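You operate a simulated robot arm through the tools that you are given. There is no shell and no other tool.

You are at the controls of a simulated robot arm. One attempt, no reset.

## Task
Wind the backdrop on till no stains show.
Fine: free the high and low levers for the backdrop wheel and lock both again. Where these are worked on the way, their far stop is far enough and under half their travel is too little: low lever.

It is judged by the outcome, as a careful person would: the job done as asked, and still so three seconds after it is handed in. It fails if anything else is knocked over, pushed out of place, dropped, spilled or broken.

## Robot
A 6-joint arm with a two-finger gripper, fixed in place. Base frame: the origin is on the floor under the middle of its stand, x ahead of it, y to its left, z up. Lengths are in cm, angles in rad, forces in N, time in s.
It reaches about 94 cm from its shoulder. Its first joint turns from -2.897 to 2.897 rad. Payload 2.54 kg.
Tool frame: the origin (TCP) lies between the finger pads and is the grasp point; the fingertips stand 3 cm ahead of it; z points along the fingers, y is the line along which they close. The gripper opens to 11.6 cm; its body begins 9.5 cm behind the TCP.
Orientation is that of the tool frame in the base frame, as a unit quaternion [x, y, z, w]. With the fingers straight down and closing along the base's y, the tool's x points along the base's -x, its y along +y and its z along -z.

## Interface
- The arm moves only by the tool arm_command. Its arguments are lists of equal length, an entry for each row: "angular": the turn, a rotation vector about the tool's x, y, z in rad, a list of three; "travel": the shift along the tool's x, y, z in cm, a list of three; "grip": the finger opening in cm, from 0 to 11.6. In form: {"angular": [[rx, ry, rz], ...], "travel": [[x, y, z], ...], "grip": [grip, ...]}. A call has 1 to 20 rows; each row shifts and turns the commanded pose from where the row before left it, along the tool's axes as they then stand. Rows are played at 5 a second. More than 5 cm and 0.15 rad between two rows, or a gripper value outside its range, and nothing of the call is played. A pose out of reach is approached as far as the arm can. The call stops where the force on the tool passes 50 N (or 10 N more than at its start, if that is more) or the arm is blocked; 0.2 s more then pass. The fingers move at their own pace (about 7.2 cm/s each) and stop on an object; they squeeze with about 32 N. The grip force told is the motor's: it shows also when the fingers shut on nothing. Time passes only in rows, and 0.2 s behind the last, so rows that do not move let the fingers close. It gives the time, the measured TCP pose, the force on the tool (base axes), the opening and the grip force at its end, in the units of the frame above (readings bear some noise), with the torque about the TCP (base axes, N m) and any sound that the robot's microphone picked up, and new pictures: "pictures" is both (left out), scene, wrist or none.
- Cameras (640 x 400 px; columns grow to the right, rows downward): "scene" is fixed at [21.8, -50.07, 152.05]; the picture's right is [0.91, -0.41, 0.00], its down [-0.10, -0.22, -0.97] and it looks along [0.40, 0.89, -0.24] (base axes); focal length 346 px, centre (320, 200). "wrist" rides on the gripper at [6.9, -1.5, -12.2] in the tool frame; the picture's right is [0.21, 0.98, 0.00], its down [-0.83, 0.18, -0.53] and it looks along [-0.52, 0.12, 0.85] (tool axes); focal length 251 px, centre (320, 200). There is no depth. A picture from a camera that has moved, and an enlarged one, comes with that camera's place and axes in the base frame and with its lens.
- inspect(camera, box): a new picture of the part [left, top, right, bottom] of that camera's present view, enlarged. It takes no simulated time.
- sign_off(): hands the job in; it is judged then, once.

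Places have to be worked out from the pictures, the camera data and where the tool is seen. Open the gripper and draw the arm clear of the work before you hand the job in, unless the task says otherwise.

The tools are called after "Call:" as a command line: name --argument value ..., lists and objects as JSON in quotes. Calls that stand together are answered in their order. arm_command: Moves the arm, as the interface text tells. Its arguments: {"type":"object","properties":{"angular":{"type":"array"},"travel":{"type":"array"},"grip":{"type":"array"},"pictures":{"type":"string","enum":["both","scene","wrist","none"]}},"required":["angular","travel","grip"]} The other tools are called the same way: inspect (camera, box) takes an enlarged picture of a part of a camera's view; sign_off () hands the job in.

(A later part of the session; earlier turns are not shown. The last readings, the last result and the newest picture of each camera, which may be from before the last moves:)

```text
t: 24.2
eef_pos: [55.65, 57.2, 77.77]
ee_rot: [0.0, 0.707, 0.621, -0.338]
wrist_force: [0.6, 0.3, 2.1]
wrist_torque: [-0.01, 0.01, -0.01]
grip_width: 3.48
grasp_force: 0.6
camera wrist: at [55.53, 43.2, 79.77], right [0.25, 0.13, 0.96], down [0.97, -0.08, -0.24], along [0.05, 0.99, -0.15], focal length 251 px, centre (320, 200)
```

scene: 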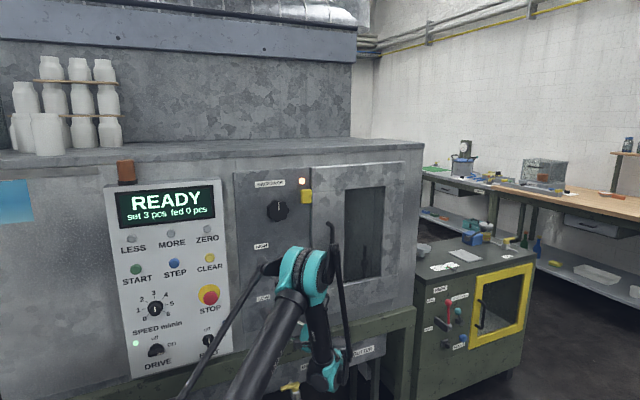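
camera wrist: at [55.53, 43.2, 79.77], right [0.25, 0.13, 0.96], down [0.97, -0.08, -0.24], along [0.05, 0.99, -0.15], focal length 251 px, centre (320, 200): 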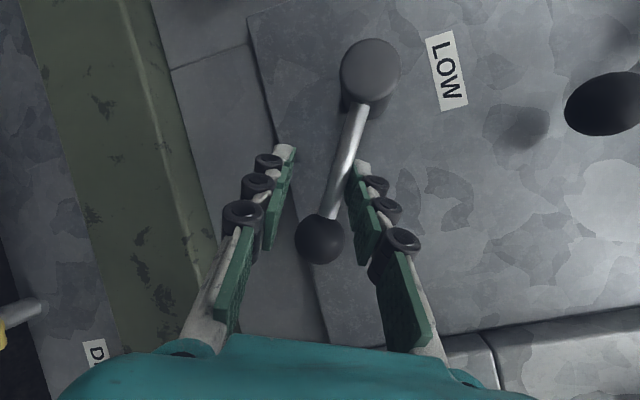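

The low lever follows freely at roughly 30° down. I continue the arc toward its far stop.

Call:
arm_command --angular '[[0, 0, 0.1], [0, 0, 0.1], [0, 0, 0.1], [0, 0, 0.1], [0, 0, 0.1], [0, 0, 0]]' --travel '[[0.096, -0.686, 0.225], [0.093, -0.677, 0.25], [0.092, -0.669, 0.274], [0.093, -0.66, 0.294], [0.097, -0.6515, 0.311], [0, 0, 0]]' --grip '[3.4, 3.4, 3.4, 3.4, 3.4, 3.4]'

```text
t: 25.6
eef_pos: [52.85, 57.14, 75.55]
ee_rot: [0.173, 0.685, 0.518, -0.482]
wrist_force: [6.4, 0.2, 4.7]
wrist_torque: [0.09, 0.11, -0.09]
grip_width: 3.88
grasp_force: 3.9
camera wrist: at [54.29, 44.05, 80.55], right [0.62, 0.34, 0.71], down [0.78, -0.18, -0.6], along [-0.07, 0.92, -0.38], focal length 251 px, centre (320, 200)
```

scene: 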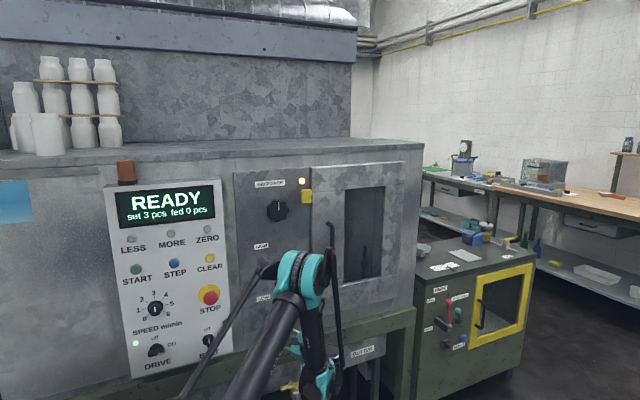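
wrist: 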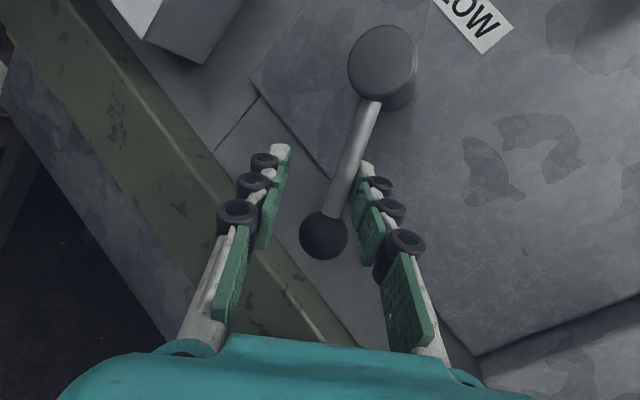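

The force is rising (≈8 N) and the ball computes to ~60° down, matching the other lever's stop. I nudge slightly more to confirm the stop.

Call:
arm_command --angular '[[0, 0, 0.04], [0, 0, 0]]' --travel '[[0.04, -0.4, 0.12], [0, 0, 0]]' --grip '[3.4, 3.4]' --pictures "wrist"

```text
t: 26.2
eef_pos: [52.65, 57.36, 75.58]
ee_rot: [0.188, 0.681, 0.508, -0.492]
wrist_force: [8.1, 0.3, 4.1]
wrist_torque: [0.08, 0.11, -0.1]
grip_width: 3.94
grasp_force: 3.8
out of reach, approached as far as the arm can: row 1
camera wrist: at [54.34, 44.3, 80.69], right [0.64, 0.35, 0.68], down [0.76, -0.19, -0.62], along [-0.09, 0.92, -0.39], focal length 251 px, centre (320, 200)
```

wrist: 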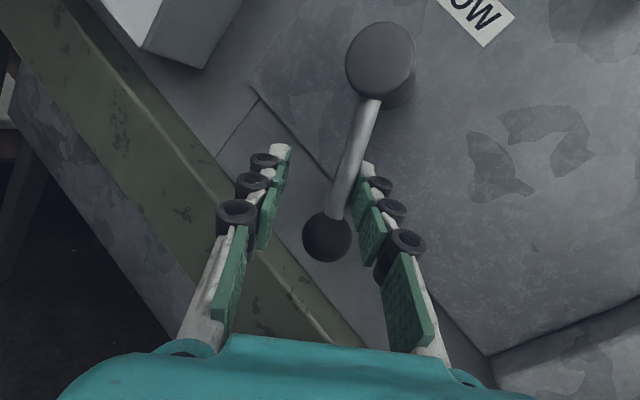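

The lever is at its far stop (about 9 N against it). I ease off and back out along the finger axis.

Call:
arm_command --angular '[[0, 0, 0], [0, 0, 0], [0, 0, 0], [0, 0, 0], [0, 0, 0]]' --travel '[[0, 0.6, 0], [0, 0.2, 0], [0, 0, -2.5], [0, 0, -2.5], [0, 0, -2.5]]' --grip '[4.5, 4.5, 4.5, 5, 5]'

```text
t: 27.4
eef_pos: [57.04, 51.22, 76.05]
ee_rot: [0.186, 0.682, 0.507, -0.493]
wrist_force: [1.0, 0.4, -0.8]
wrist_torque: [0.01, 0.01, -0.02]
grip_width: 4.99
grasp_force: 0.0
out of reach, approached as far as the arm can: row 5
camera wrist: at [58.78, 38.28, 81.27], right [0.64, 0.35, 0.68], down [0.76, -0.19, -0.62], along [-0.09, 0.92, -0.39], focal length 251 px, centre (320, 200)
```

scene: 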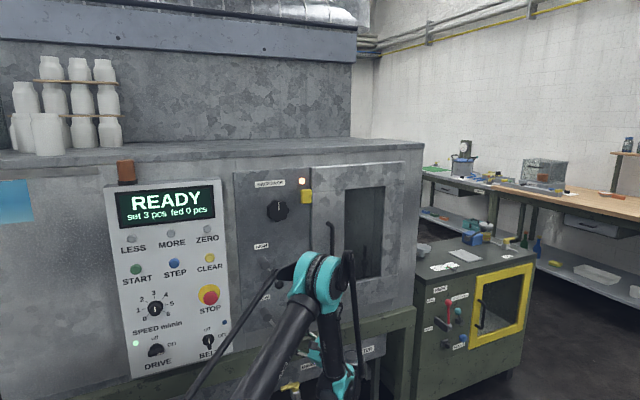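
wrist: 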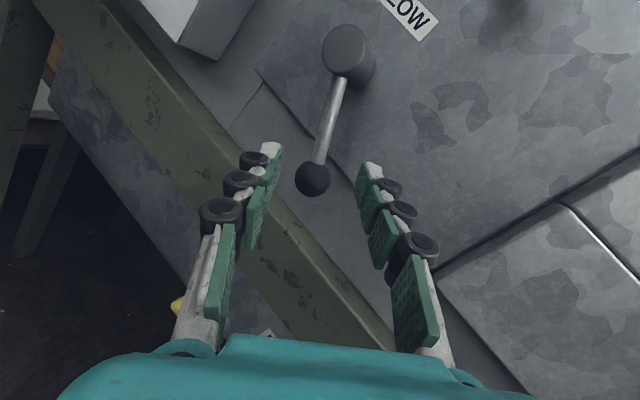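

The low lever hangs at its far stop too. I rise away from the levers, then undo the roll and yaw to face the panel squarely for the wheel.

Call:
arm_command --angular '[[0, 0, 0], [0, 0, 0], [0, 0, 0], [0, 0, 0], [0, 0, 0], [0, 0, -0.13], [0, 0, -0.13], [0, 0, -0.13], [0, 0, -0.13], [0, 0, -0.13], [0, 0, -0.13], [0, 0, -0.13], [0, 0, -0.13], [0, -0.125, 0], [0, -0.125, 0], [0, -0.125, 0], [0, -0.125, 0], [0, 0, 0]]' --travel '[[3.45, 2.02, -1.5], [3.45, 2.02, -1.5], [3.45, 2.02, -1], [3.45, 2.02, 0], [3.45, 2.02, 0], [0, 0, 0], [0, 0, 0], [0, 0, 0], [0, 0, 0], [0, 0, 0], [0, 0, 0], [0, 0, 0], [0, 0, 0], [0, 0, 0], [0, 0, 0], [0, 0, 0], [0, 0, 0], [0, 0, 0]]' --grip '[5, 5, 5, 5, 7, 9, 10.5, 10.5, 10.5, 10.5, 10.5, 10.5, 10.5, 10.5, 10.5, 10.5, 10.5, 10.5]'

```text
t: 31.2
eef_pos: [58.97, 47.65, 96.01]
ee_rot: [0.0, 0.706, 0.708, 0.002]
wrist_force: [-0.5, 0.5, 0.7]
wrist_torque: [0.01, 0.03, -0.04]
grip_width: 10.51
grasp_force: 0.0
camera wrist: at [52.08, 35.45, 94.54], right [-0.22, 0.0, 0.98], down [0.82, -0.54, 0.18], along [0.52, 0.84, 0.12], focal length 251 px, centre (320, 200)
```

scene: 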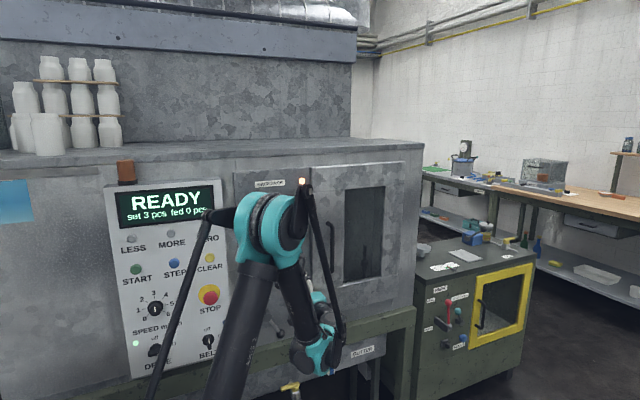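
wrist: 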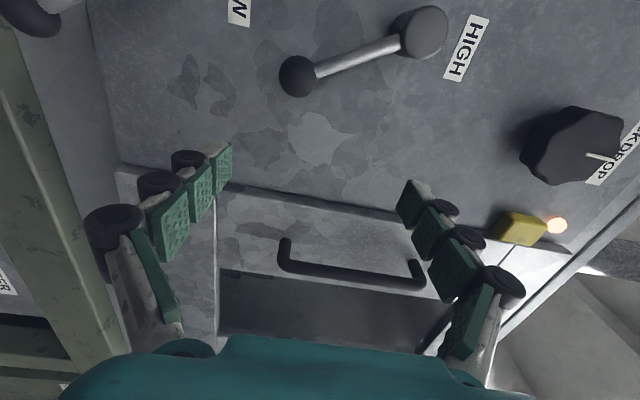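

Knob front-face centre triangulates to about (55.1, 58.0, 120.6), depth ~4 cm. I go to a standoff in front of it with the gripper wide open.

Call:
arm_command --angular '[[0, 0, 0], [0, 0, 0], [0, 0, 0], [0, 0, 0], [0, 0, 0], [0, 0, 0], [0, 0, 0]]' --travel '[[0.633, 4.1, -0.44], [0.633, 4.1, -0.44], [0.633, 4.1, -0.44], [0.633, 4.1, -0.44], [0.633, 4.1, -0.44], [0.633, 4.1, -0.44], [0, 0, 0]]' --grip '[10.5, 10.5, 10.5, 10.5, 10.5, 10.5, 10.5]'

Call:
inspect --camera "scene" --box '[335, 175, 395, 290]'

```text
t: 32.8
eef_pos: [55.15, 44.89, 120.56]
ee_rot: [0.0, 0.705, 0.709, 0.001]
wrist_force: [0.0, -0.1, 0.4]
wrist_torque: [0.01, 0.02, -0.04]
grip_width: 10.51
grasp_force: 0.0
camera wrist: at [48.26, 32.88, 119.09], right [-0.22, 0.0, 0.98], down [0.82, -0.54, 0.18], along [0.52, 0.84, 0.12], focal length 251 px, centre (320, 200)
```

scene: 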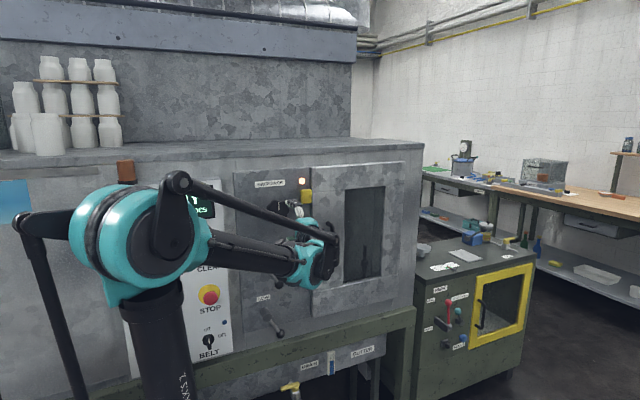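
wrist: 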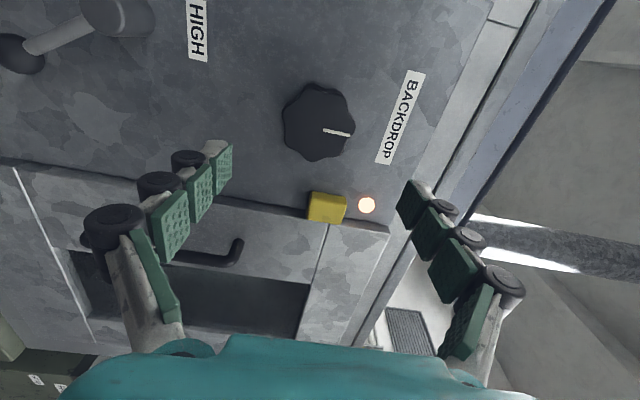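

```text
3.48 times, centred on (365, 232) of scene
camera zoom: at [21.8, -50.07, 152.05], right [0.91, -0.41, 0.0], down [-0.1, -0.22, -0.97], along [0.4, 0.89, -0.24], focal length 1202 px, centre (164, 87)
```

zoom: 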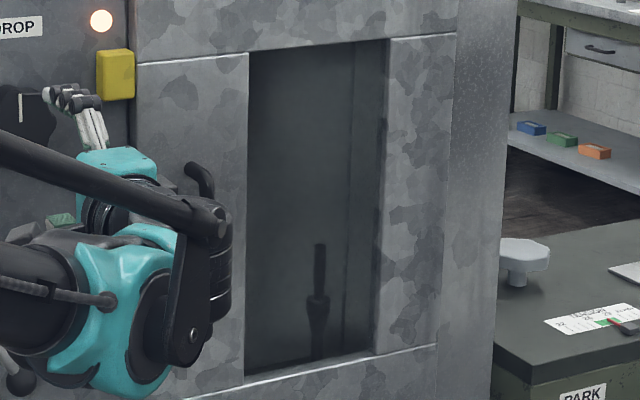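

The knob's front centre refines to (55.4, 58, 120.65). I advance to envelop it (tips stop ~1 cm short of the panel) and close gently.

Call:
arm_command --angular '[[0, 0, 0], [0, 0, 0], [0, 0, 0], [0, 0, 0], [0, 0, 0]]' --travel '[[-0.25, 0.1, 4], [0, 0, 4], [0, 0, 3], [0, 0, 2.4], [0, 0, 0]]' --grip '[10.5, 10.5, 10.5, 10.5, 10.5]'

Call:
inspect --camera "wrist" --box '[180, 60, 500, 260]'

```text
t: 34.0
eef_pos: [55.49, 58.44, 120.76]
ee_rot: [0.0, 0.705, 0.709, 0.002]
wrist_force: [0.0, 0.5, 0.0]
wrist_torque: [0.06, 0.03, 0.01]
grip_width: 10.52
grasp_force: 0.0
camera wrist: at [48.59, 46.2, 119.29], right [-0.22, 0.0, 0.98], down [0.82, -0.54, 0.18], along [0.52, 0.84, 0.12], focal length 251 px, centre (320, 200)
```

scene: 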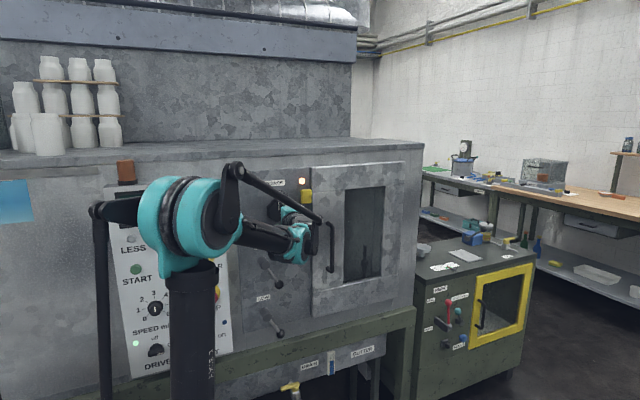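
wrist: 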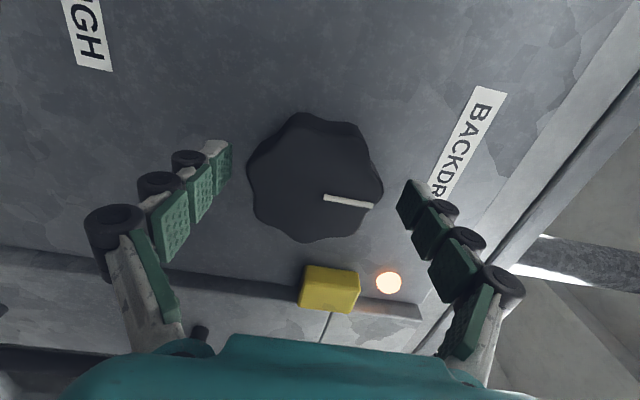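

```text
2.00 times, centred on (340, 160) of wrist
camera zoom: at [48.59, 46.2, 119.29], right [-0.22, 0.0, 0.98], down [0.82, -0.54, 0.18], along [0.52, 0.84, 0.12], focal length 503 px, centre (280, 280)
```

zoom: 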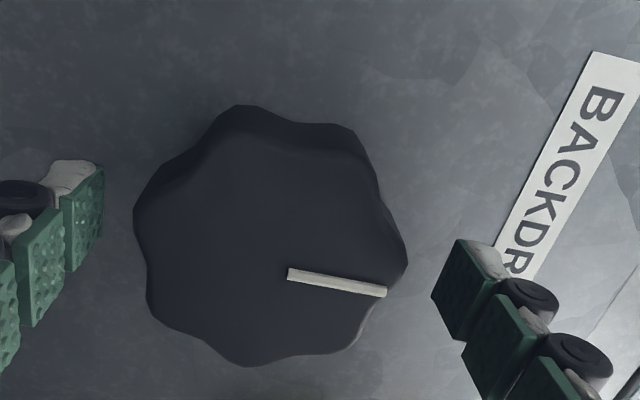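

The knob is centred between the fingers. I close on it and see where the fingers stop.

Call:
arm_command --angular '[[0, 0, 0], [0, 0, 0], [0, 0, 0], [0, 0, 0], [0, 0, 0]]' --travel '[[0, 0, 0], [0, 0, 0], [0, 0, 0], [0, 0, 0], [0, 0, 0]]' --grip '[8.5, 7, 6.5, 6.5, 6.5]' --pictures "wrist"

```text
t: 35.2
eef_pos: [55.51, 58.3, 120.68]
ee_rot: [-0.001, 0.706, 0.708, 0.001]
wrist_force: [-3.1, -5.1, -14.8]
wrist_torque: [-0.5, 0.12, 0.08]
grip_width: 7.71
grasp_force: 8.6
camera wrist: at [48.61, 46.17, 119.26], right [-0.22, 0.0, 0.98], down [0.82, -0.54, 0.18], along [0.52, 0.84, 0.12], focal length 251 px, centre (320, 200)
```

wrist: 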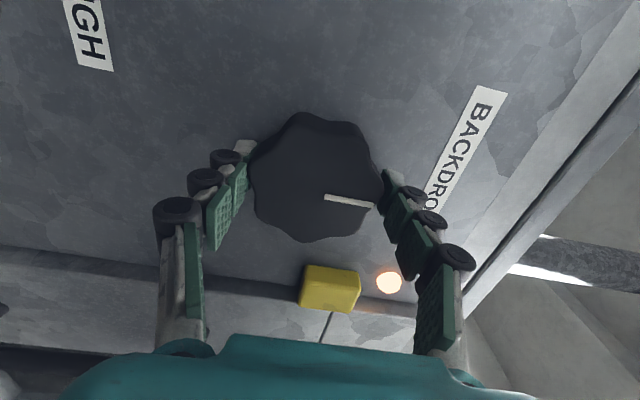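

The fingers hold at 7.7 cm but with -15 N in z, meaning the TCP is slightly high. I lower it ~0.25 cm and tighten.

Call:
arm_command --angular '[[0, 0, 0], [0, 0, 0], [0, 0, 0]]' --travel '[[0, -0.25, 0], [0, 0, 0], [0, 0, 0]]' --grip '[6.5, 5, 5]' --pictures "none"

```text
t: 36.0
eef_pos: [55.45, 58.28, 120.44]
ee_rot: [0.0, 0.706, 0.708, 0.002]
wrist_force: [0.1, -7.6, -13.2]
wrist_torque: [-0.24, 0.0, -0.06]
grip_width: 7.08
grasp_force: 45.1
```

Now a firm grip (7.1 cm). I try turning the wheel clockwise by 0.3 rad in small steps and watch the torque.

Call:
arm_command --angular '[[0, 0, 0.1], [0, 0, 0.1], [0, 0, 0.1], [0, 0, 0]]' --travel '[[0, -0.1, 0], [0, 0, 0], [0, 0, 0], [0, 0, 0]]' --grip '[5, 5, 5, 5]' --pictures "wrist"

```text
t: 37.0
eef_pos: [55.52, 58.3, 120.49]
ee_rot: [0.107, 0.698, 0.7, -0.105]
wrist_force: [8.3, -2.0, 8.6]
wrist_torque: [0.27, 0.04, -0.26]
grip_width: 7.08
grasp_force: 45.0
camera wrist: at [48.47, 46.14, 121.06], right [0.08, 0.0, 1.0], down [0.84, -0.54, -0.07], along [0.53, 0.84, -0.04], focal length 251 px, centre (320, 200)
```

wrist: 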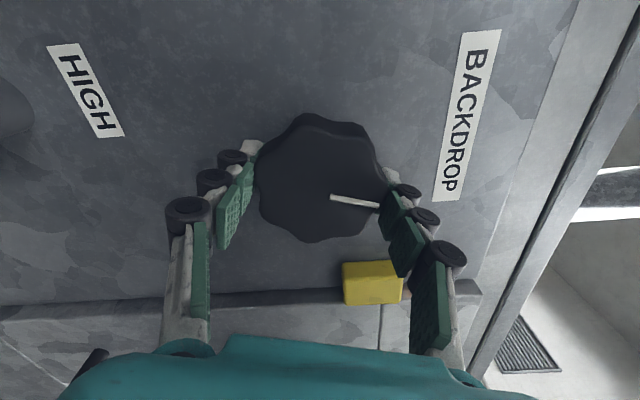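

The wheel turns with the gripper at negligible torque. I continue clockwise.

Call:
arm_command --angular '[[0, 0, 0.12], [0, 0, 0.12], [0, 0, 0.12], [0, 0, 0.12], [0, 0, 0.12], [0, 0, 0.12], [0, 0, 0.12], [0, 0, 0.12], [0, 0, 0]]' --travel '[[0, 0, 0], [0, 0, 0], [0, 0, 0], [0, 0, 0], [0, 0, 0], [0, 0, 0], [0, 0, 0], [0, 0, 0], [0, 0, 0]]' --grip '[5, 5, 5, 5, 5, 5, 5, 5, 5]'

Call:
inspect --camera "scene" --box '[335, 175, 395, 290]'

```text
t: 39.0
eef_pos: [55.42, 58.4, 120.3]
ee_rot: [0.417, 0.569, 0.573, -0.417]
wrist_force: [14.1, 5.4, 27.8]
wrist_torque: [0.62, -0.01, -0.39]
grip_width: 7.04
grasp_force: 45.1
camera wrist: at [51.95, 46.11, 126.56], right [0.86, 0.0, 0.5], down [0.42, -0.53, -0.73], along [0.27, 0.85, -0.46], focal length 251 px, centre (320, 200)
```

scene: 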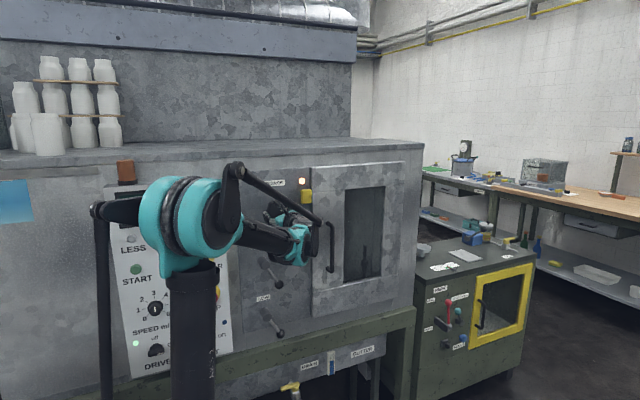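
wrist: 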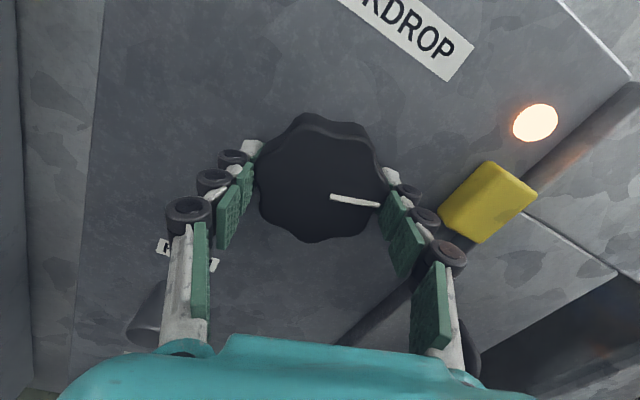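

```text
3.48 times, centred on (365, 232) of scene
camera zoom: at [21.8, -50.07, 152.05], right [0.91, -0.41, 0.0], down [-0.1, -0.22, -0.97], along [0.4, 0.89, -0.24], focal length 1202 px, centre (164, 87)
```

zoom: 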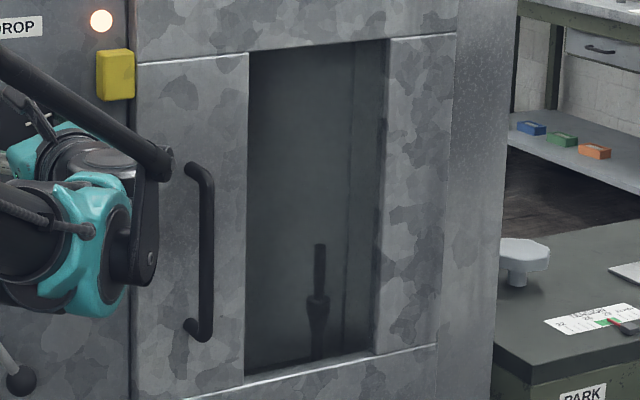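

Turned 1.26 rad so far; a side force of ~30 N has built up from a slight off-centre grip. I shift a little in that direction to relax it before going on.

Call:
arm_command --angular '[[0, 0, 0], [0, 0, 0]]' --travel '[[0.2, 0.2, 0], [0, 0, 0]]' --grip '[5, 5]' --pictures "none"

```text
t: 39.6
eef_pos: [55.47, 58.3, 120.52]
ee_rot: [0.416, 0.572, 0.572, -0.415]
wrist_force: [-2.3, -9.9, -26.8]
wrist_torque: [-0.68, 0.03, -0.18]
grip_width: 7.08
grasp_force: 45.0
```

The force flipped sign, so the centre is at about z=120.41. I take back half of the shift and continue turning clockwise.

Call:
arm_command --angular '[[0, 0, 0], [0, 0, 0.12], [0, 0, 0.12], [0, 0, 0.12], [0, 0, 0.12], [0, 0, 0]]' --travel '[[-0.1, -0.02, 0], [0, 0, 0], [0, 0, 0], [0, 0, 0], [0, 0, 0], [0, 0, 0]]' --grip '[5, 5, 5, 5, 5, 5]' --pictures "wrist"

```text
t: 41.0
eef_pos: [55.5, 58.23, 120.53]
ee_rot: [-0.54, -0.455, -0.456, 0.542]
wrist_force: [-19.0, -15.3, -27.6]
wrist_torque: [-0.51, -0.01, 0.87]
grip_width: 7.08
grasp_force: 45.1
camera wrist: at [55.21, 46.14, 127.6], right [1.0, 0.0, 0.05], down [0.04, -0.53, -0.85], along [0.02, 0.85, -0.53], focal length 251 px, centre (320, 200)
```

wrist: 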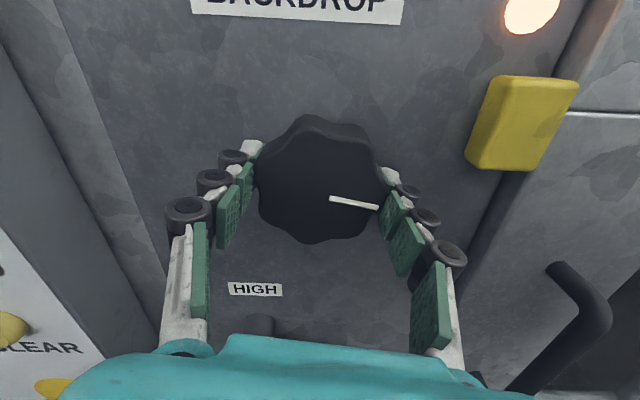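

Turned to 1.74 rad. I relax the side load again and keep turning.

Call:
arm_command --angular '[[0, 0, 0], [0, 0, 0.12], [0, 0, 0.12], [0, 0, 0.12], [0, 0, 0.12], [0, 0, 0]]' --travel '[[-0.14, -0.07, -0.06], [0, 0, 0], [0, 0, 0], [0, 0, 0], [0, 0, 0], [0, 0, 0]]' --grip '[5, 5, 5, 5, 5, 5]' --pictures "wrist"

```text
t: 42.4
eef_pos: [55.5, 58.34, 120.48]
ee_rot: [-0.632, -0.313, -0.315, 0.635]
wrist_force: [2.4, 19.2, 32.5]
wrist_torque: [0.51, 0.01, -0.23]
grip_width: 7.08
grasp_force: 44.9
camera wrist: at [58.5, 46.12, 126.92], right [0.91, 0.0, -0.42], down [-0.36, -0.53, -0.77], along [-0.22, 0.85, -0.48], focal length 251 px, centre (320, 200)
```

wrist: 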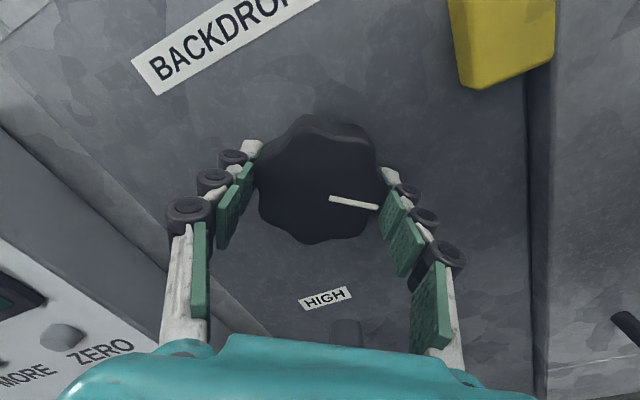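

At 2.22 rad. I relax the load once more and continue to about 2.7 rad.

Call:
arm_command --angular '[[0, 0, 0], [0, 0, 0.12], [0, 0, 0.12], [0, 0, 0.12], [0, 0, 0.12], [0, 0, 0]]' --travel '[[0.09, -0.06, 0.04], [0, 0, 0], [0, 0, 0], [0, 0, 0], [0, 0, 0], [0, 0, 0]]' --grip '[5, 5, 5, 5, 5, 5]' --pictures "wrist"

```text
t: 43.8
eef_pos: [55.47, 58.21, 120.53]
ee_rot: [-0.69, -0.153, -0.155, 0.69]
wrist_force: [6.6, 11.9, 10.2]
wrist_torque: [-0.05, 0.01, -0.37]
grip_width: 7.06
grasp_force: 44.9
camera wrist: at [61.13, 46.13, 124.83], right [0.61, 0.0, -0.79], down [-0.67, -0.53, -0.52], along [-0.42, 0.85, -0.32], focal length 251 px, centre (320, 200)
```

wrist: 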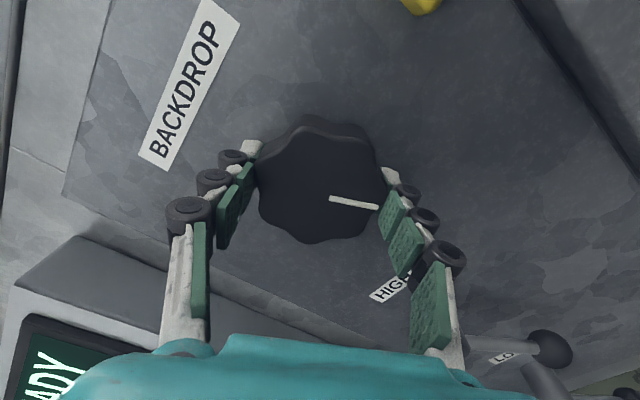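

Force is fine at 2.7 rad. A few more steps to complete about half a turn.

Call:
arm_command --angular '[[0, 0, 0.12], [0, 0, 0.12], [0, 0, 0.12], [0, 0, 0.08], [0, 0, 0]]' --travel '[[0, 0, 0], [0, 0, 0], [0, 0, 0], [0, 0, 0], [0, 0, 0]]' --grip '[5, 5, 5, 5, 5]'

Call:
inspect --camera "scene" --box '[335, 175, 395, 290]'

```text
t: 45.0
eef_pos: [55.45, 58.4, 120.56]
ee_rot: [-0.69, -0.024, -0.032, 0.722]
wrist_force: [12.7, -23.2, -29.0]
wrist_torque: [-0.82, 0.03, -0.95]
grip_width: 7.08
grasp_force: 45.4
out of reach, approached as far as the arm can: row 4
camera wrist: at [62.15, 46.04, 121.96], right [0.29, 0.04, -0.96], down [-0.81, -0.51, -0.27], along [-0.5, 0.86, -0.12], focal length 251 px, centre (320, 200)
```

scene: 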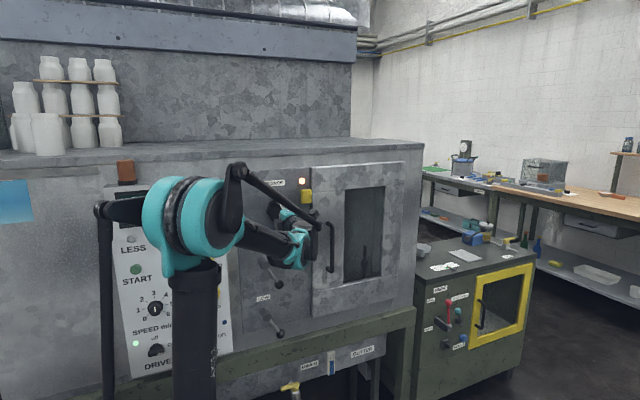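
wrist: 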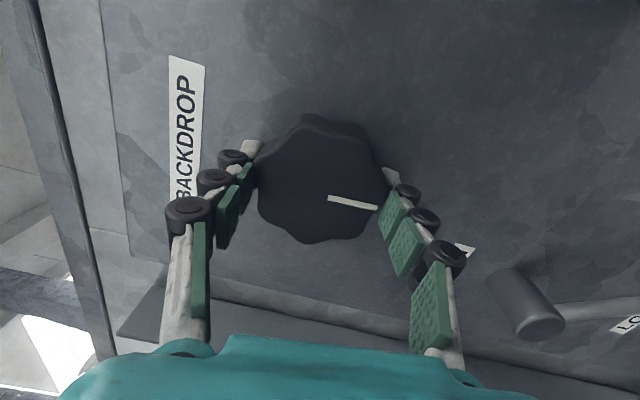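

```text
3.48 times, centred on (365, 232) of scene
camera zoom: at [21.8, -50.07, 152.05], right [0.91, -0.41, 0.0], down [-0.1, -0.22, -0.97], along [0.4, 0.89, -0.24], focal length 1202 px, centre (164, 87)
```

zoom: 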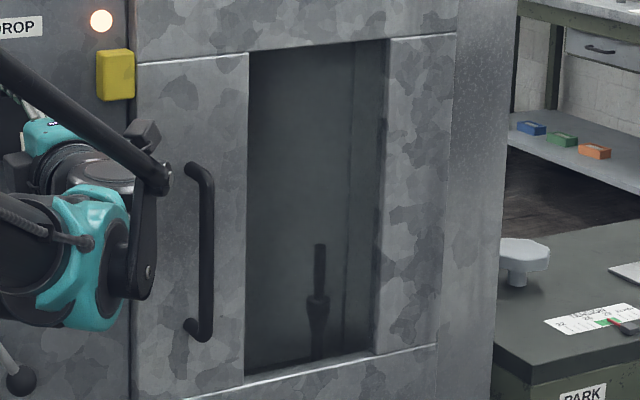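

The wrist joint limit is reached at about half a turn (3.05 rad). I release the knob, back straight off, and unroll the wrist.

Call:
arm_command --angular '[[0, 0, 0], [0, 0, 0], [0, 0, 0], [0, 0, 0], [0, 0, 0], [0, 0, 0], [0, 0, -0.145], [0, 0, -0.145], [0, 0, -0.145], [0, 0, -0.145], [0, 0, -0.145], [0, 0, -0.145], [0, 0, -0.145], [0, 0, -0.145], [0, 0, -0.145], [0, 0, -0.145]]' --travel '[[0, 0, 0], [0, 0, 0], [0, 0, 0], [0, 0, -4], [0, 0, -4], [0, 0, -4], [0, 0, 0], [0, 0, 0], [0, 0, 0], [0, 0, 0], [0, 0, 0], [0, 0, 0], [0, 0, 0], [0, 0, 0], [0, 0, 0], [0, 0, 0]]' --grip '[8, 10.5, 10.5, 10.5, 10.5, 10.5, 10.5, 10.5, 10.5, 10.5, 10.5, 10.5, 10.5, 10.5, 10.5, 10.5]'

```text
t: 48.4
eef_pos: [55.24, 46.49, 120.01]
ee_rot: [-0.499, -0.476, -0.503, 0.52]
wrist_force: [0.6, 0.3, -0.2]
wrist_torque: [-0.01, -0.03, 0.0]
grip_width: 10.51
grasp_force: 0.0
camera wrist: at [53.9, 34.09, 126.45], right [0.98, -0.01, 0.18], down [0.15, -0.5, -0.86], along [0.1, 0.87, -0.49], focal length 251 px, centre (320, 200)
```

scene: 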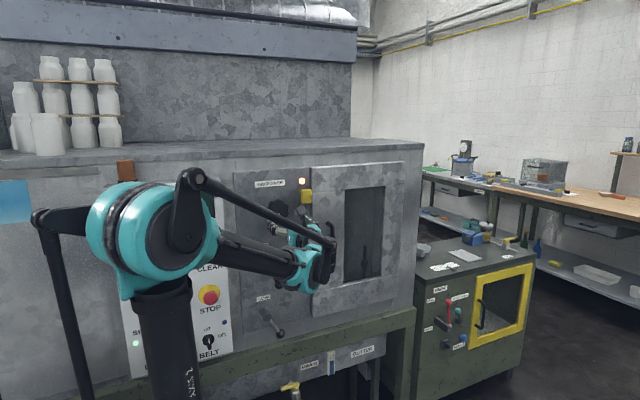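
wrist: 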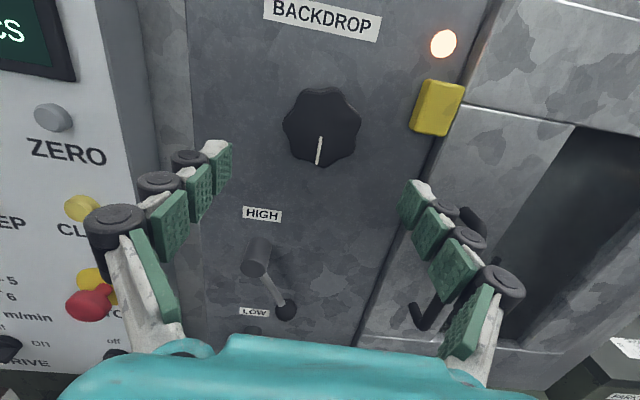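

The pointer now points down: the wheel has turned half a revolution clockwise. I correct a small tilt, unroll, and go back to the window viewing pose to compare the stains.

Call:
arm_command --angular '[[0, -0.049, 0], [0, 0, -0.1464], [0, 0, -0.1464], [0, 0, -0.1464], [0, 0, -0.1464], [0, 0, -0.1464], [0, 0, -0.1464], [0, 0, -0.1464], [0, 0, -0.1464], [0, 0, -0.1464], [0, 0, -0.1464], [0, 0, -0.1464], [0, 0, 0], [0, 0, 0], [0, 0, 0], [0, 0, 0], [0, 0, 0], [0, 0, 0], [0, 0, 0], [0, 0, 0]]' --travel '[[0, 0, 0], [0, 0, 0], [0, 0, 0], [0, 0, 0], [0, 0, 0], [0, 0, 0], [0, 0, 0], [0, 0, 0], [0, 0, 0], [0, 0, 0], [0, 0, 0], [0, 0, 0], [-3.2, -3.25, -1.51], [-3.2, -3.25, -1.51], [-3.2, -3.25, -1.51], [-3.2, -3.25, -1.51], [-3.2, -3.25, -1.51], [-3.2, -3.25, -1.51], [-3.2, -3.25, -1.51], [-3.2, -3.25, -1.51]]' --grip '[11.6, 11.6, 11.6, 11.6, 11.6, 11.6, 11.6, 11.6, 11.6, 11.6, 11.6, 11.6, 11.6, 11.6, 11.6, 11.6, 11.6, 11.6, 11.6, 11.6]' --pictures "none"

Call:
arm_command --angular '[[0, 0.125, 0], [0, 0.125, 0], [0, 0.125, 0], [0, 0.125, 0], [0, 0, 0]]' --travel '[[0, 0, 0], [0, 0, 0], [0, 0, 0], [0, 0, 0], [0, 0, 0]]' --grip '[11.6, 11.6, 11.6, 11.6, 11.6]'

Call:
inspect --camera "wrist" --box '[230, 180, 450, 320]'

Call:
inspect --camera "wrist" --box '[250, 200, 310, 260]'

```text
t: 52.6
eef_pos: [80.67, 34.21, 94.17]
ee_rot: [0.001, 0.708, 0.706, 0.002]
wrist_force: [-0.8, 0.1, -0.4]
wrist_torque: [-0.05, -0.01, -0.04]
grip_width: 11.61
grasp_force: 0.0
```

```text
t: 53.8
eef_pos: [80.71, 34.28, 94.04]
ee_rot: [-0.173, 0.686, 0.685, -0.175]
wrist_force: [-0.3, 0.7, 0.4]
wrist_torque: [0.0, -0.01, 0.02]
grip_width: 11.62
grasp_force: 0.0
camera wrist: at [80.48, 20.29, 92.59], right [-0.19, -0.1, 0.98], down [0.98, -0.07, 0.18], along [0.06, 0.99, 0.11], focal length 251 px, centre (320, 200)
```

scene: 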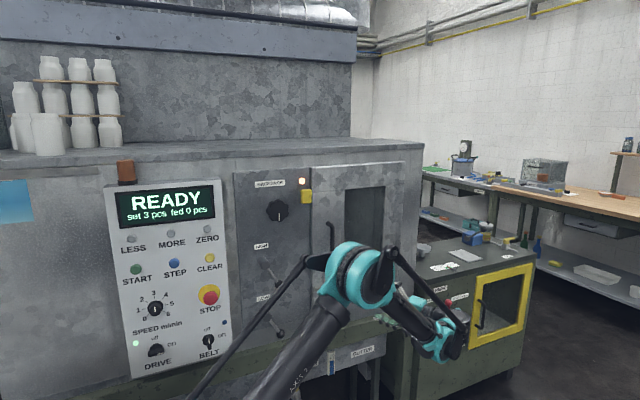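
wrist: 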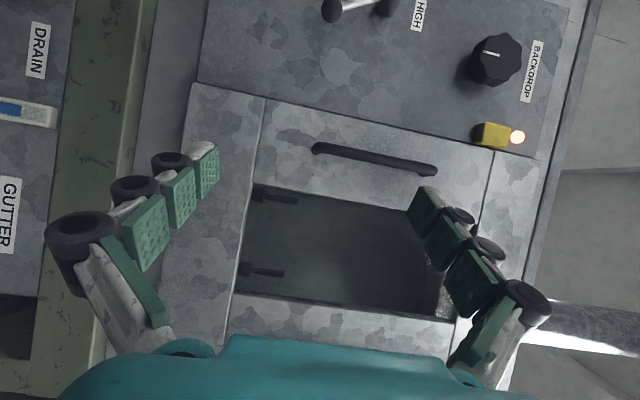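

```text
2.86 times, centred on (340, 250) of wrist
camera zoom: at [80.48, 20.29, 92.59], right [-0.19, -0.1, 0.98], down [0.98, -0.07, 0.18], along [0.06, 0.99, 0.11], focal length 718 px, centre (263, 57)
```

zoom: 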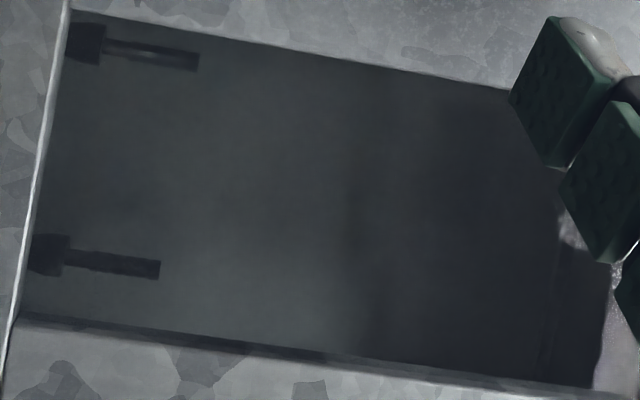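

```text
6.67 times, centred on (280, 230) of wrist
camera zoom: at [80.48, 20.29, 92.59], right [-0.19, -0.1, 0.98], down [0.98, -0.07, 0.18], along [0.06, 0.99, 0.11], focal length 1676 px, centre (587, 0)
```

zoom: 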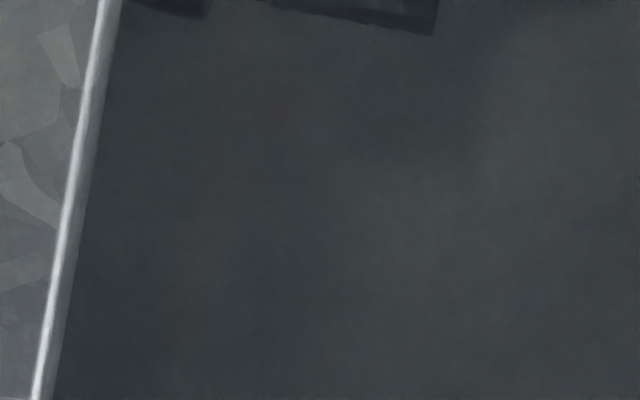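

The faint reddish tint seems to be at the same place as before, so I need to tell real stains from reflections. I inspect small boxes at higher zoom.

Call:
inspect --camera "wrist" --box '[262, 205, 292, 225]'

Call:
inspect --camera "wrist" --box '[262, 225, 292, 245]'

Call:
inspect --camera "wrist" --box '[240, 185, 320, 235]'

Call:
inspect --camera "wrist" --box '[310, 200, 420, 310]'

```text
16.00 times, centred on (277, 215) of wrist
camera zoom: at [80.48, 20.29, 92.59], right [-0.19, -0.1, 0.98], down [0.98, -0.07, 0.18], along [0.06, 0.99, 0.11], focal length 4023 px, centre (1008, -40)
```

zoom: 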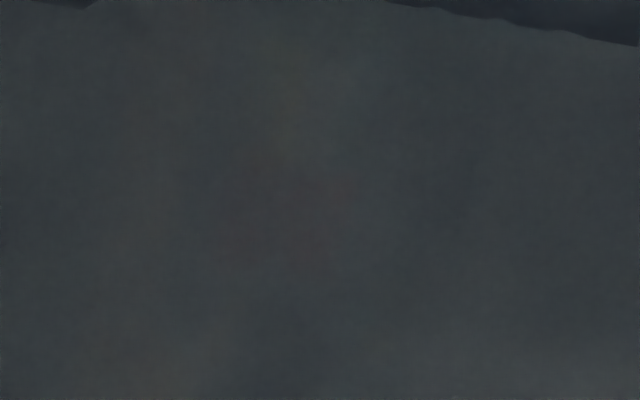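

```text
16.00 times, centred on (277, 235) of wrist
camera zoom: at [80.48, 20.29, 92.59], right [-0.19, -0.1, 0.98], down [0.98, -0.07, 0.18], along [0.06, 0.99, 0.11], focal length 4023 px, centre (1008, -360)
```

zoom: 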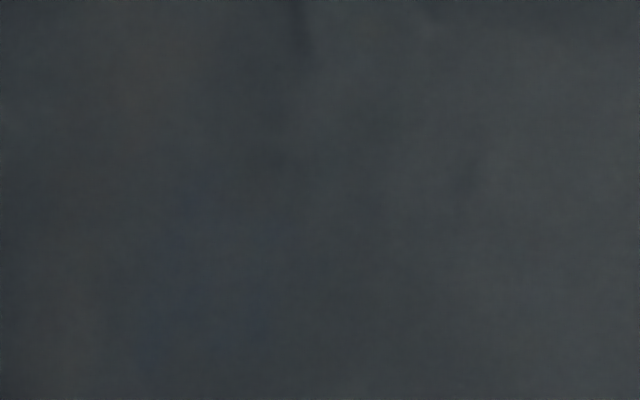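

```text
8.00 times, centred on (280, 210) of wrist
camera zoom: at [80.48, 20.29, 92.59], right [-0.19, -0.1, 0.98], down [0.98, -0.07, 0.18], along [0.06, 0.99, 0.11], focal length 2012 px, centre (640, 120)
```

zoom: 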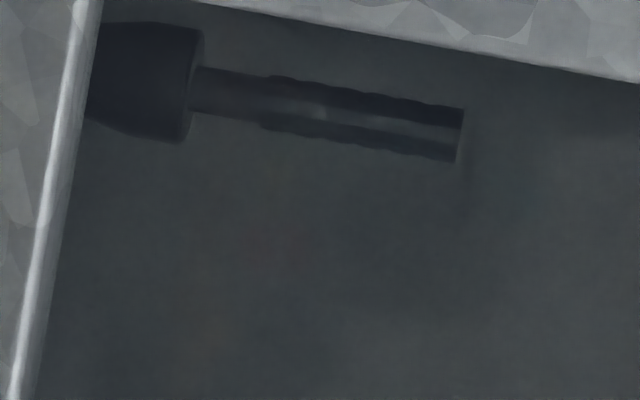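

```text
3.64 times, centred on (365, 255) of wrist
camera zoom: at [80.48, 20.29, 92.59], right [-0.19, -0.1, 0.98], down [0.98, -0.07, 0.18], along [0.06, 0.99, 0.11], focal length 914 px, centre (156, 0)
```

zoom: 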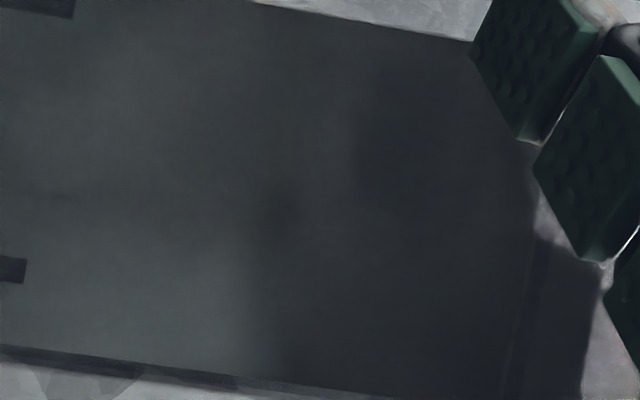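

Two real faint tints: reddish near (275, 215) and bluish near (269, 240). To verify they're on the back surface and whether they moved, I repeat the higher viewpoint used before.

Call:
arm_command --angular '[[0, 0, 0], [0, 0, 0], [0, 0, 0], [0, 0, 0]]' --travel '[[0, 4, 0], [0, 4, 0], [0, 4, 0], [0, 0, 0]]' --grip '[11.6, 11.6, 11.6, 11.6]' --pictures "wrist"

Call:
inspect --camera "wrist" --box '[195, 190, 255, 250]'

Call:
inspect --camera "wrist" --box '[206, 196, 240, 220]'

Call:
inspect --camera "wrist" --box '[206, 218, 240, 242]'

```text
t: 54.8
eef_pos: [80.65, 34.14, 106.14]
ee_rot: [-0.173, 0.686, 0.685, -0.174]
wrist_force: [0.1, -0.1, -0.2]
wrist_torque: [0.0, -0.04, -0.03]
grip_width: 11.62
grasp_force: 0.1
camera wrist: at [80.45, 20.27, 104.61], right [-0.19, -0.1, 0.98], down [0.98, -0.08, 0.18], along [0.06, 0.99, 0.11], focal length 251 px, centre (320, 200)
```

wrist: 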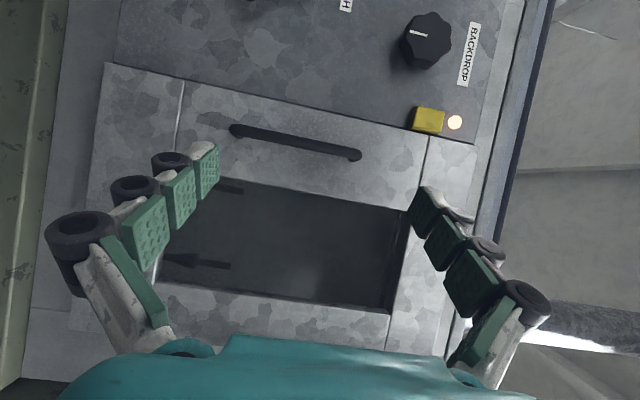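

```text
6.67 times, centred on (225, 220) of wrist
camera zoom: at [80.45, 20.27, 104.61], right [-0.19, -0.1, 0.98], down [0.98, -0.08, 0.18], along [0.06, 0.99, 0.11], focal length 1676 px, centre (953, 67)
```

zoom: 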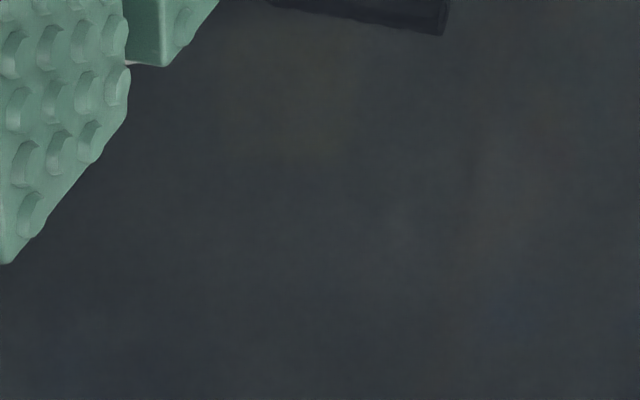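

```text
16.00 times, centred on (223, 208) of wrist
camera zoom: at [80.45, 20.27, 104.61], right [-0.19, -0.1, 0.98], down [0.98, -0.08, 0.18], along [0.06, 0.99, 0.11], focal length 4023 px, centre (1872, 72)
```

zoom: 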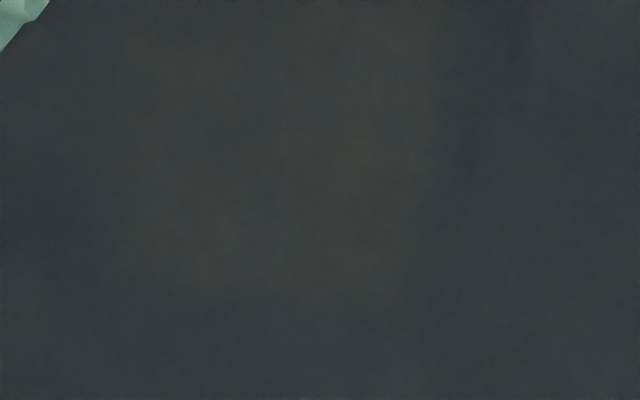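

```text
16.00 times, centred on (223, 230) of wrist
camera zoom: at [80.45, 20.27, 104.61], right [-0.19, -0.1, 0.98], down [0.98, -0.08, 0.18], along [0.06, 0.99, 0.11], focal length 4023 px, centre (1872, -280)
```

zoom: 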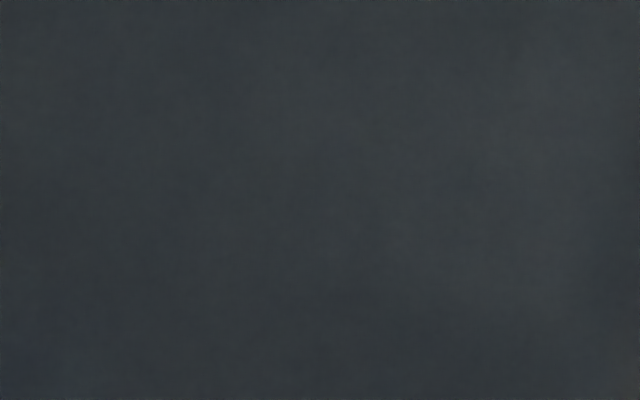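

The tints shifted only 17 px for a 12 cm camera move, so they are reflections of distant things, not stains on the backdrop. I need to find where the backdrop actually shows; I look over the rest of the scene.

Call:
inspect --camera "scene" --box '[0, 130, 130, 330]'

Call:
inspect --camera "scene" --box '[400, 230, 560, 380]'

Call:
inspect --camera "scene" --box '[230, 320, 420, 400]'

Call:
inspect --camera "wrist" --box '[160, 170, 420, 320]'

```text
2.00 times, centred on (65, 230) of scene
camera zoom: at [21.8, -50.07, 152.05], right [0.91, -0.41, 0.0], down [-0.1, -0.22, -0.97], along [0.4, 0.89, -0.24], focal length 691 px, centre (830, 140)
```

zoom: 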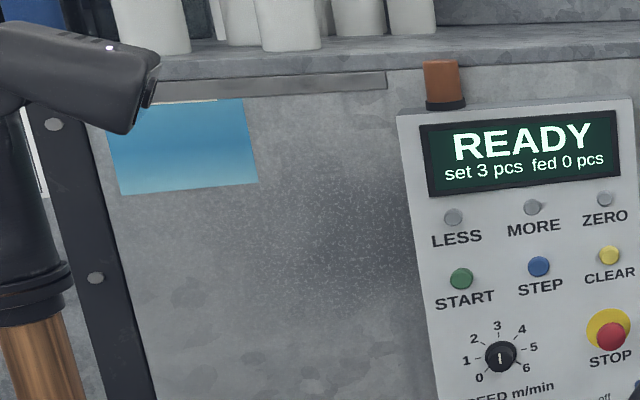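

```text
2.67 times, centred on (480, 305) of scene
camera zoom: at [21.8, -50.07, 152.05], right [0.91, -0.41, 0.0], down [-0.1, -0.22, -0.97], along [0.4, 0.89, -0.24], focal length 922 px, centre (-107, -80)
```

zoom: 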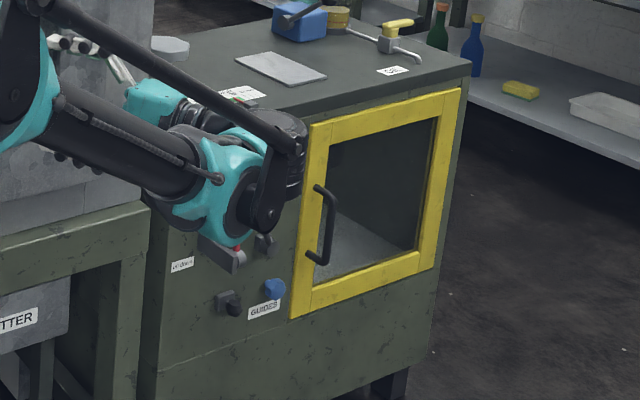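

```text
3.37 times, centred on (325, 360) of scene
camera zoom: at [21.8, -50.07, 152.05], right [0.91, -0.41, 0.0], down [-0.1, -0.22, -0.97], along [0.4, 0.89, -0.24], focal length 1164 px, centre (303, -339)
```

zoom: 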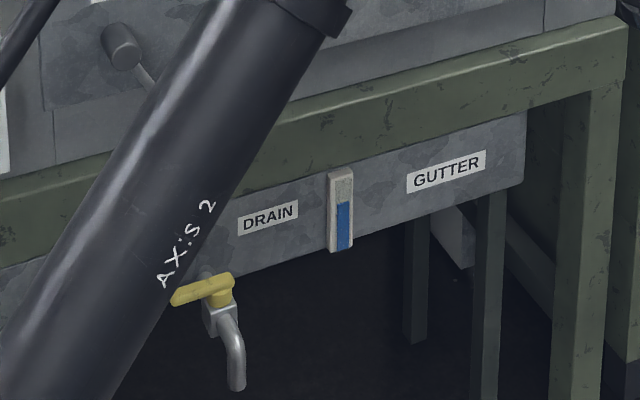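

```text
2.46 times, centred on (290, 245) of wrist
camera zoom: at [80.45, 20.27, 104.61], right [-0.19, -0.1, 0.98], down [0.98, -0.08, 0.18], along [0.06, 0.99, 0.11], focal length 619 px, centre (394, 89)
```

zoom: 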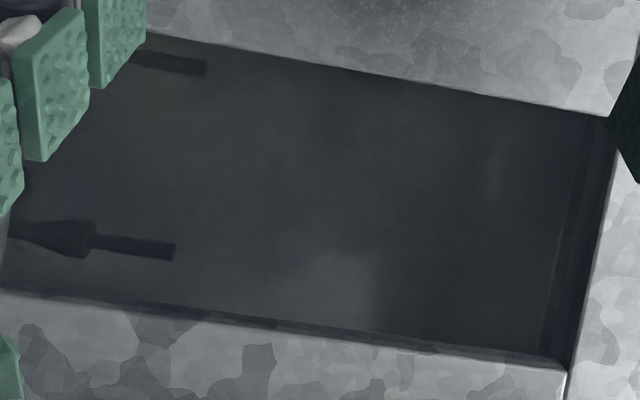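

The window back surface itself may carry low-contrast marks; the fixed scene camera avoids gripper reflections. I scan the window in strips from the scene camera.

Call:
inspect --camera "scene" --box '[342, 185, 388, 214]'

Call:
inspect --camera "scene" --box '[342, 210, 388, 239]'

Call:
inspect --camera "scene" --box '[342, 235, 388, 264]'

Call:
inspect --camera "scene" --box '[342, 255, 388, 284]'

```text
13.79 times, centred on (365, 200) of scene
camera zoom: at [21.8, -50.07, 152.05], right [0.91, -0.41, 0.0], down [-0.1, -0.22, -0.97], along [0.4, 0.89, -0.24], focal length 4766 px, centre (-301, 207)
```

zoom: 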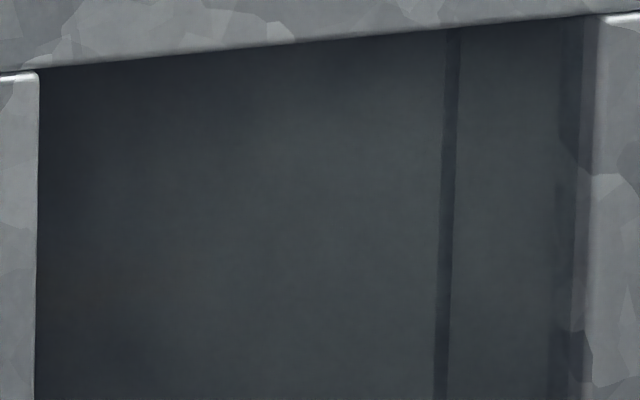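

```text
13.79 times, centred on (365, 224) of scene
camera zoom: at [21.8, -50.07, 152.05], right [0.91, -0.41, 0.0], down [-0.1, -0.22, -0.97], along [0.4, 0.89, -0.24], focal length 4766 px, centre (-301, -138)
```

zoom: 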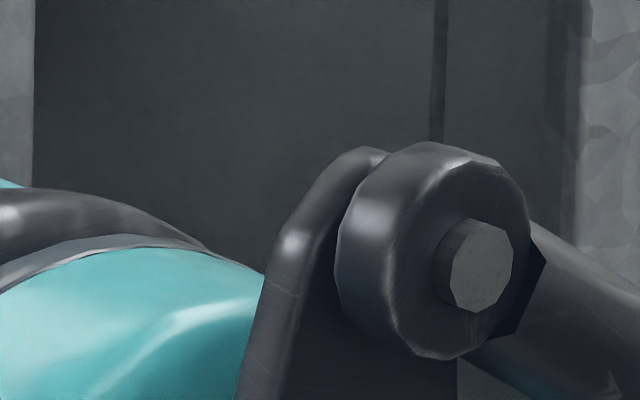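

```text
13.79 times, centred on (365, 250) of scene
camera zoom: at [21.8, -50.07, 152.05], right [0.91, -0.41, 0.0], down [-0.1, -0.22, -0.97], along [0.4, 0.89, -0.24], focal length 4766 px, centre (-301, -483)
```

zoom: 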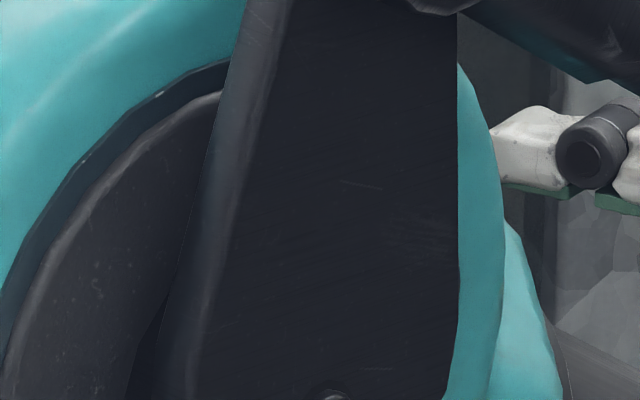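

```text
13.79 times, centred on (365, 270) of scene
camera zoom: at [21.8, -50.07, 152.05], right [0.91, -0.41, 0.0], down [-0.1, -0.22, -0.97], along [0.4, 0.89, -0.24], focal length 4766 px, centre (-301, -759)
```

zoom: 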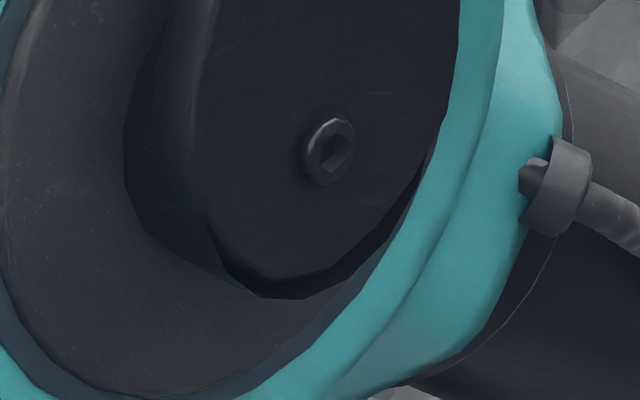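

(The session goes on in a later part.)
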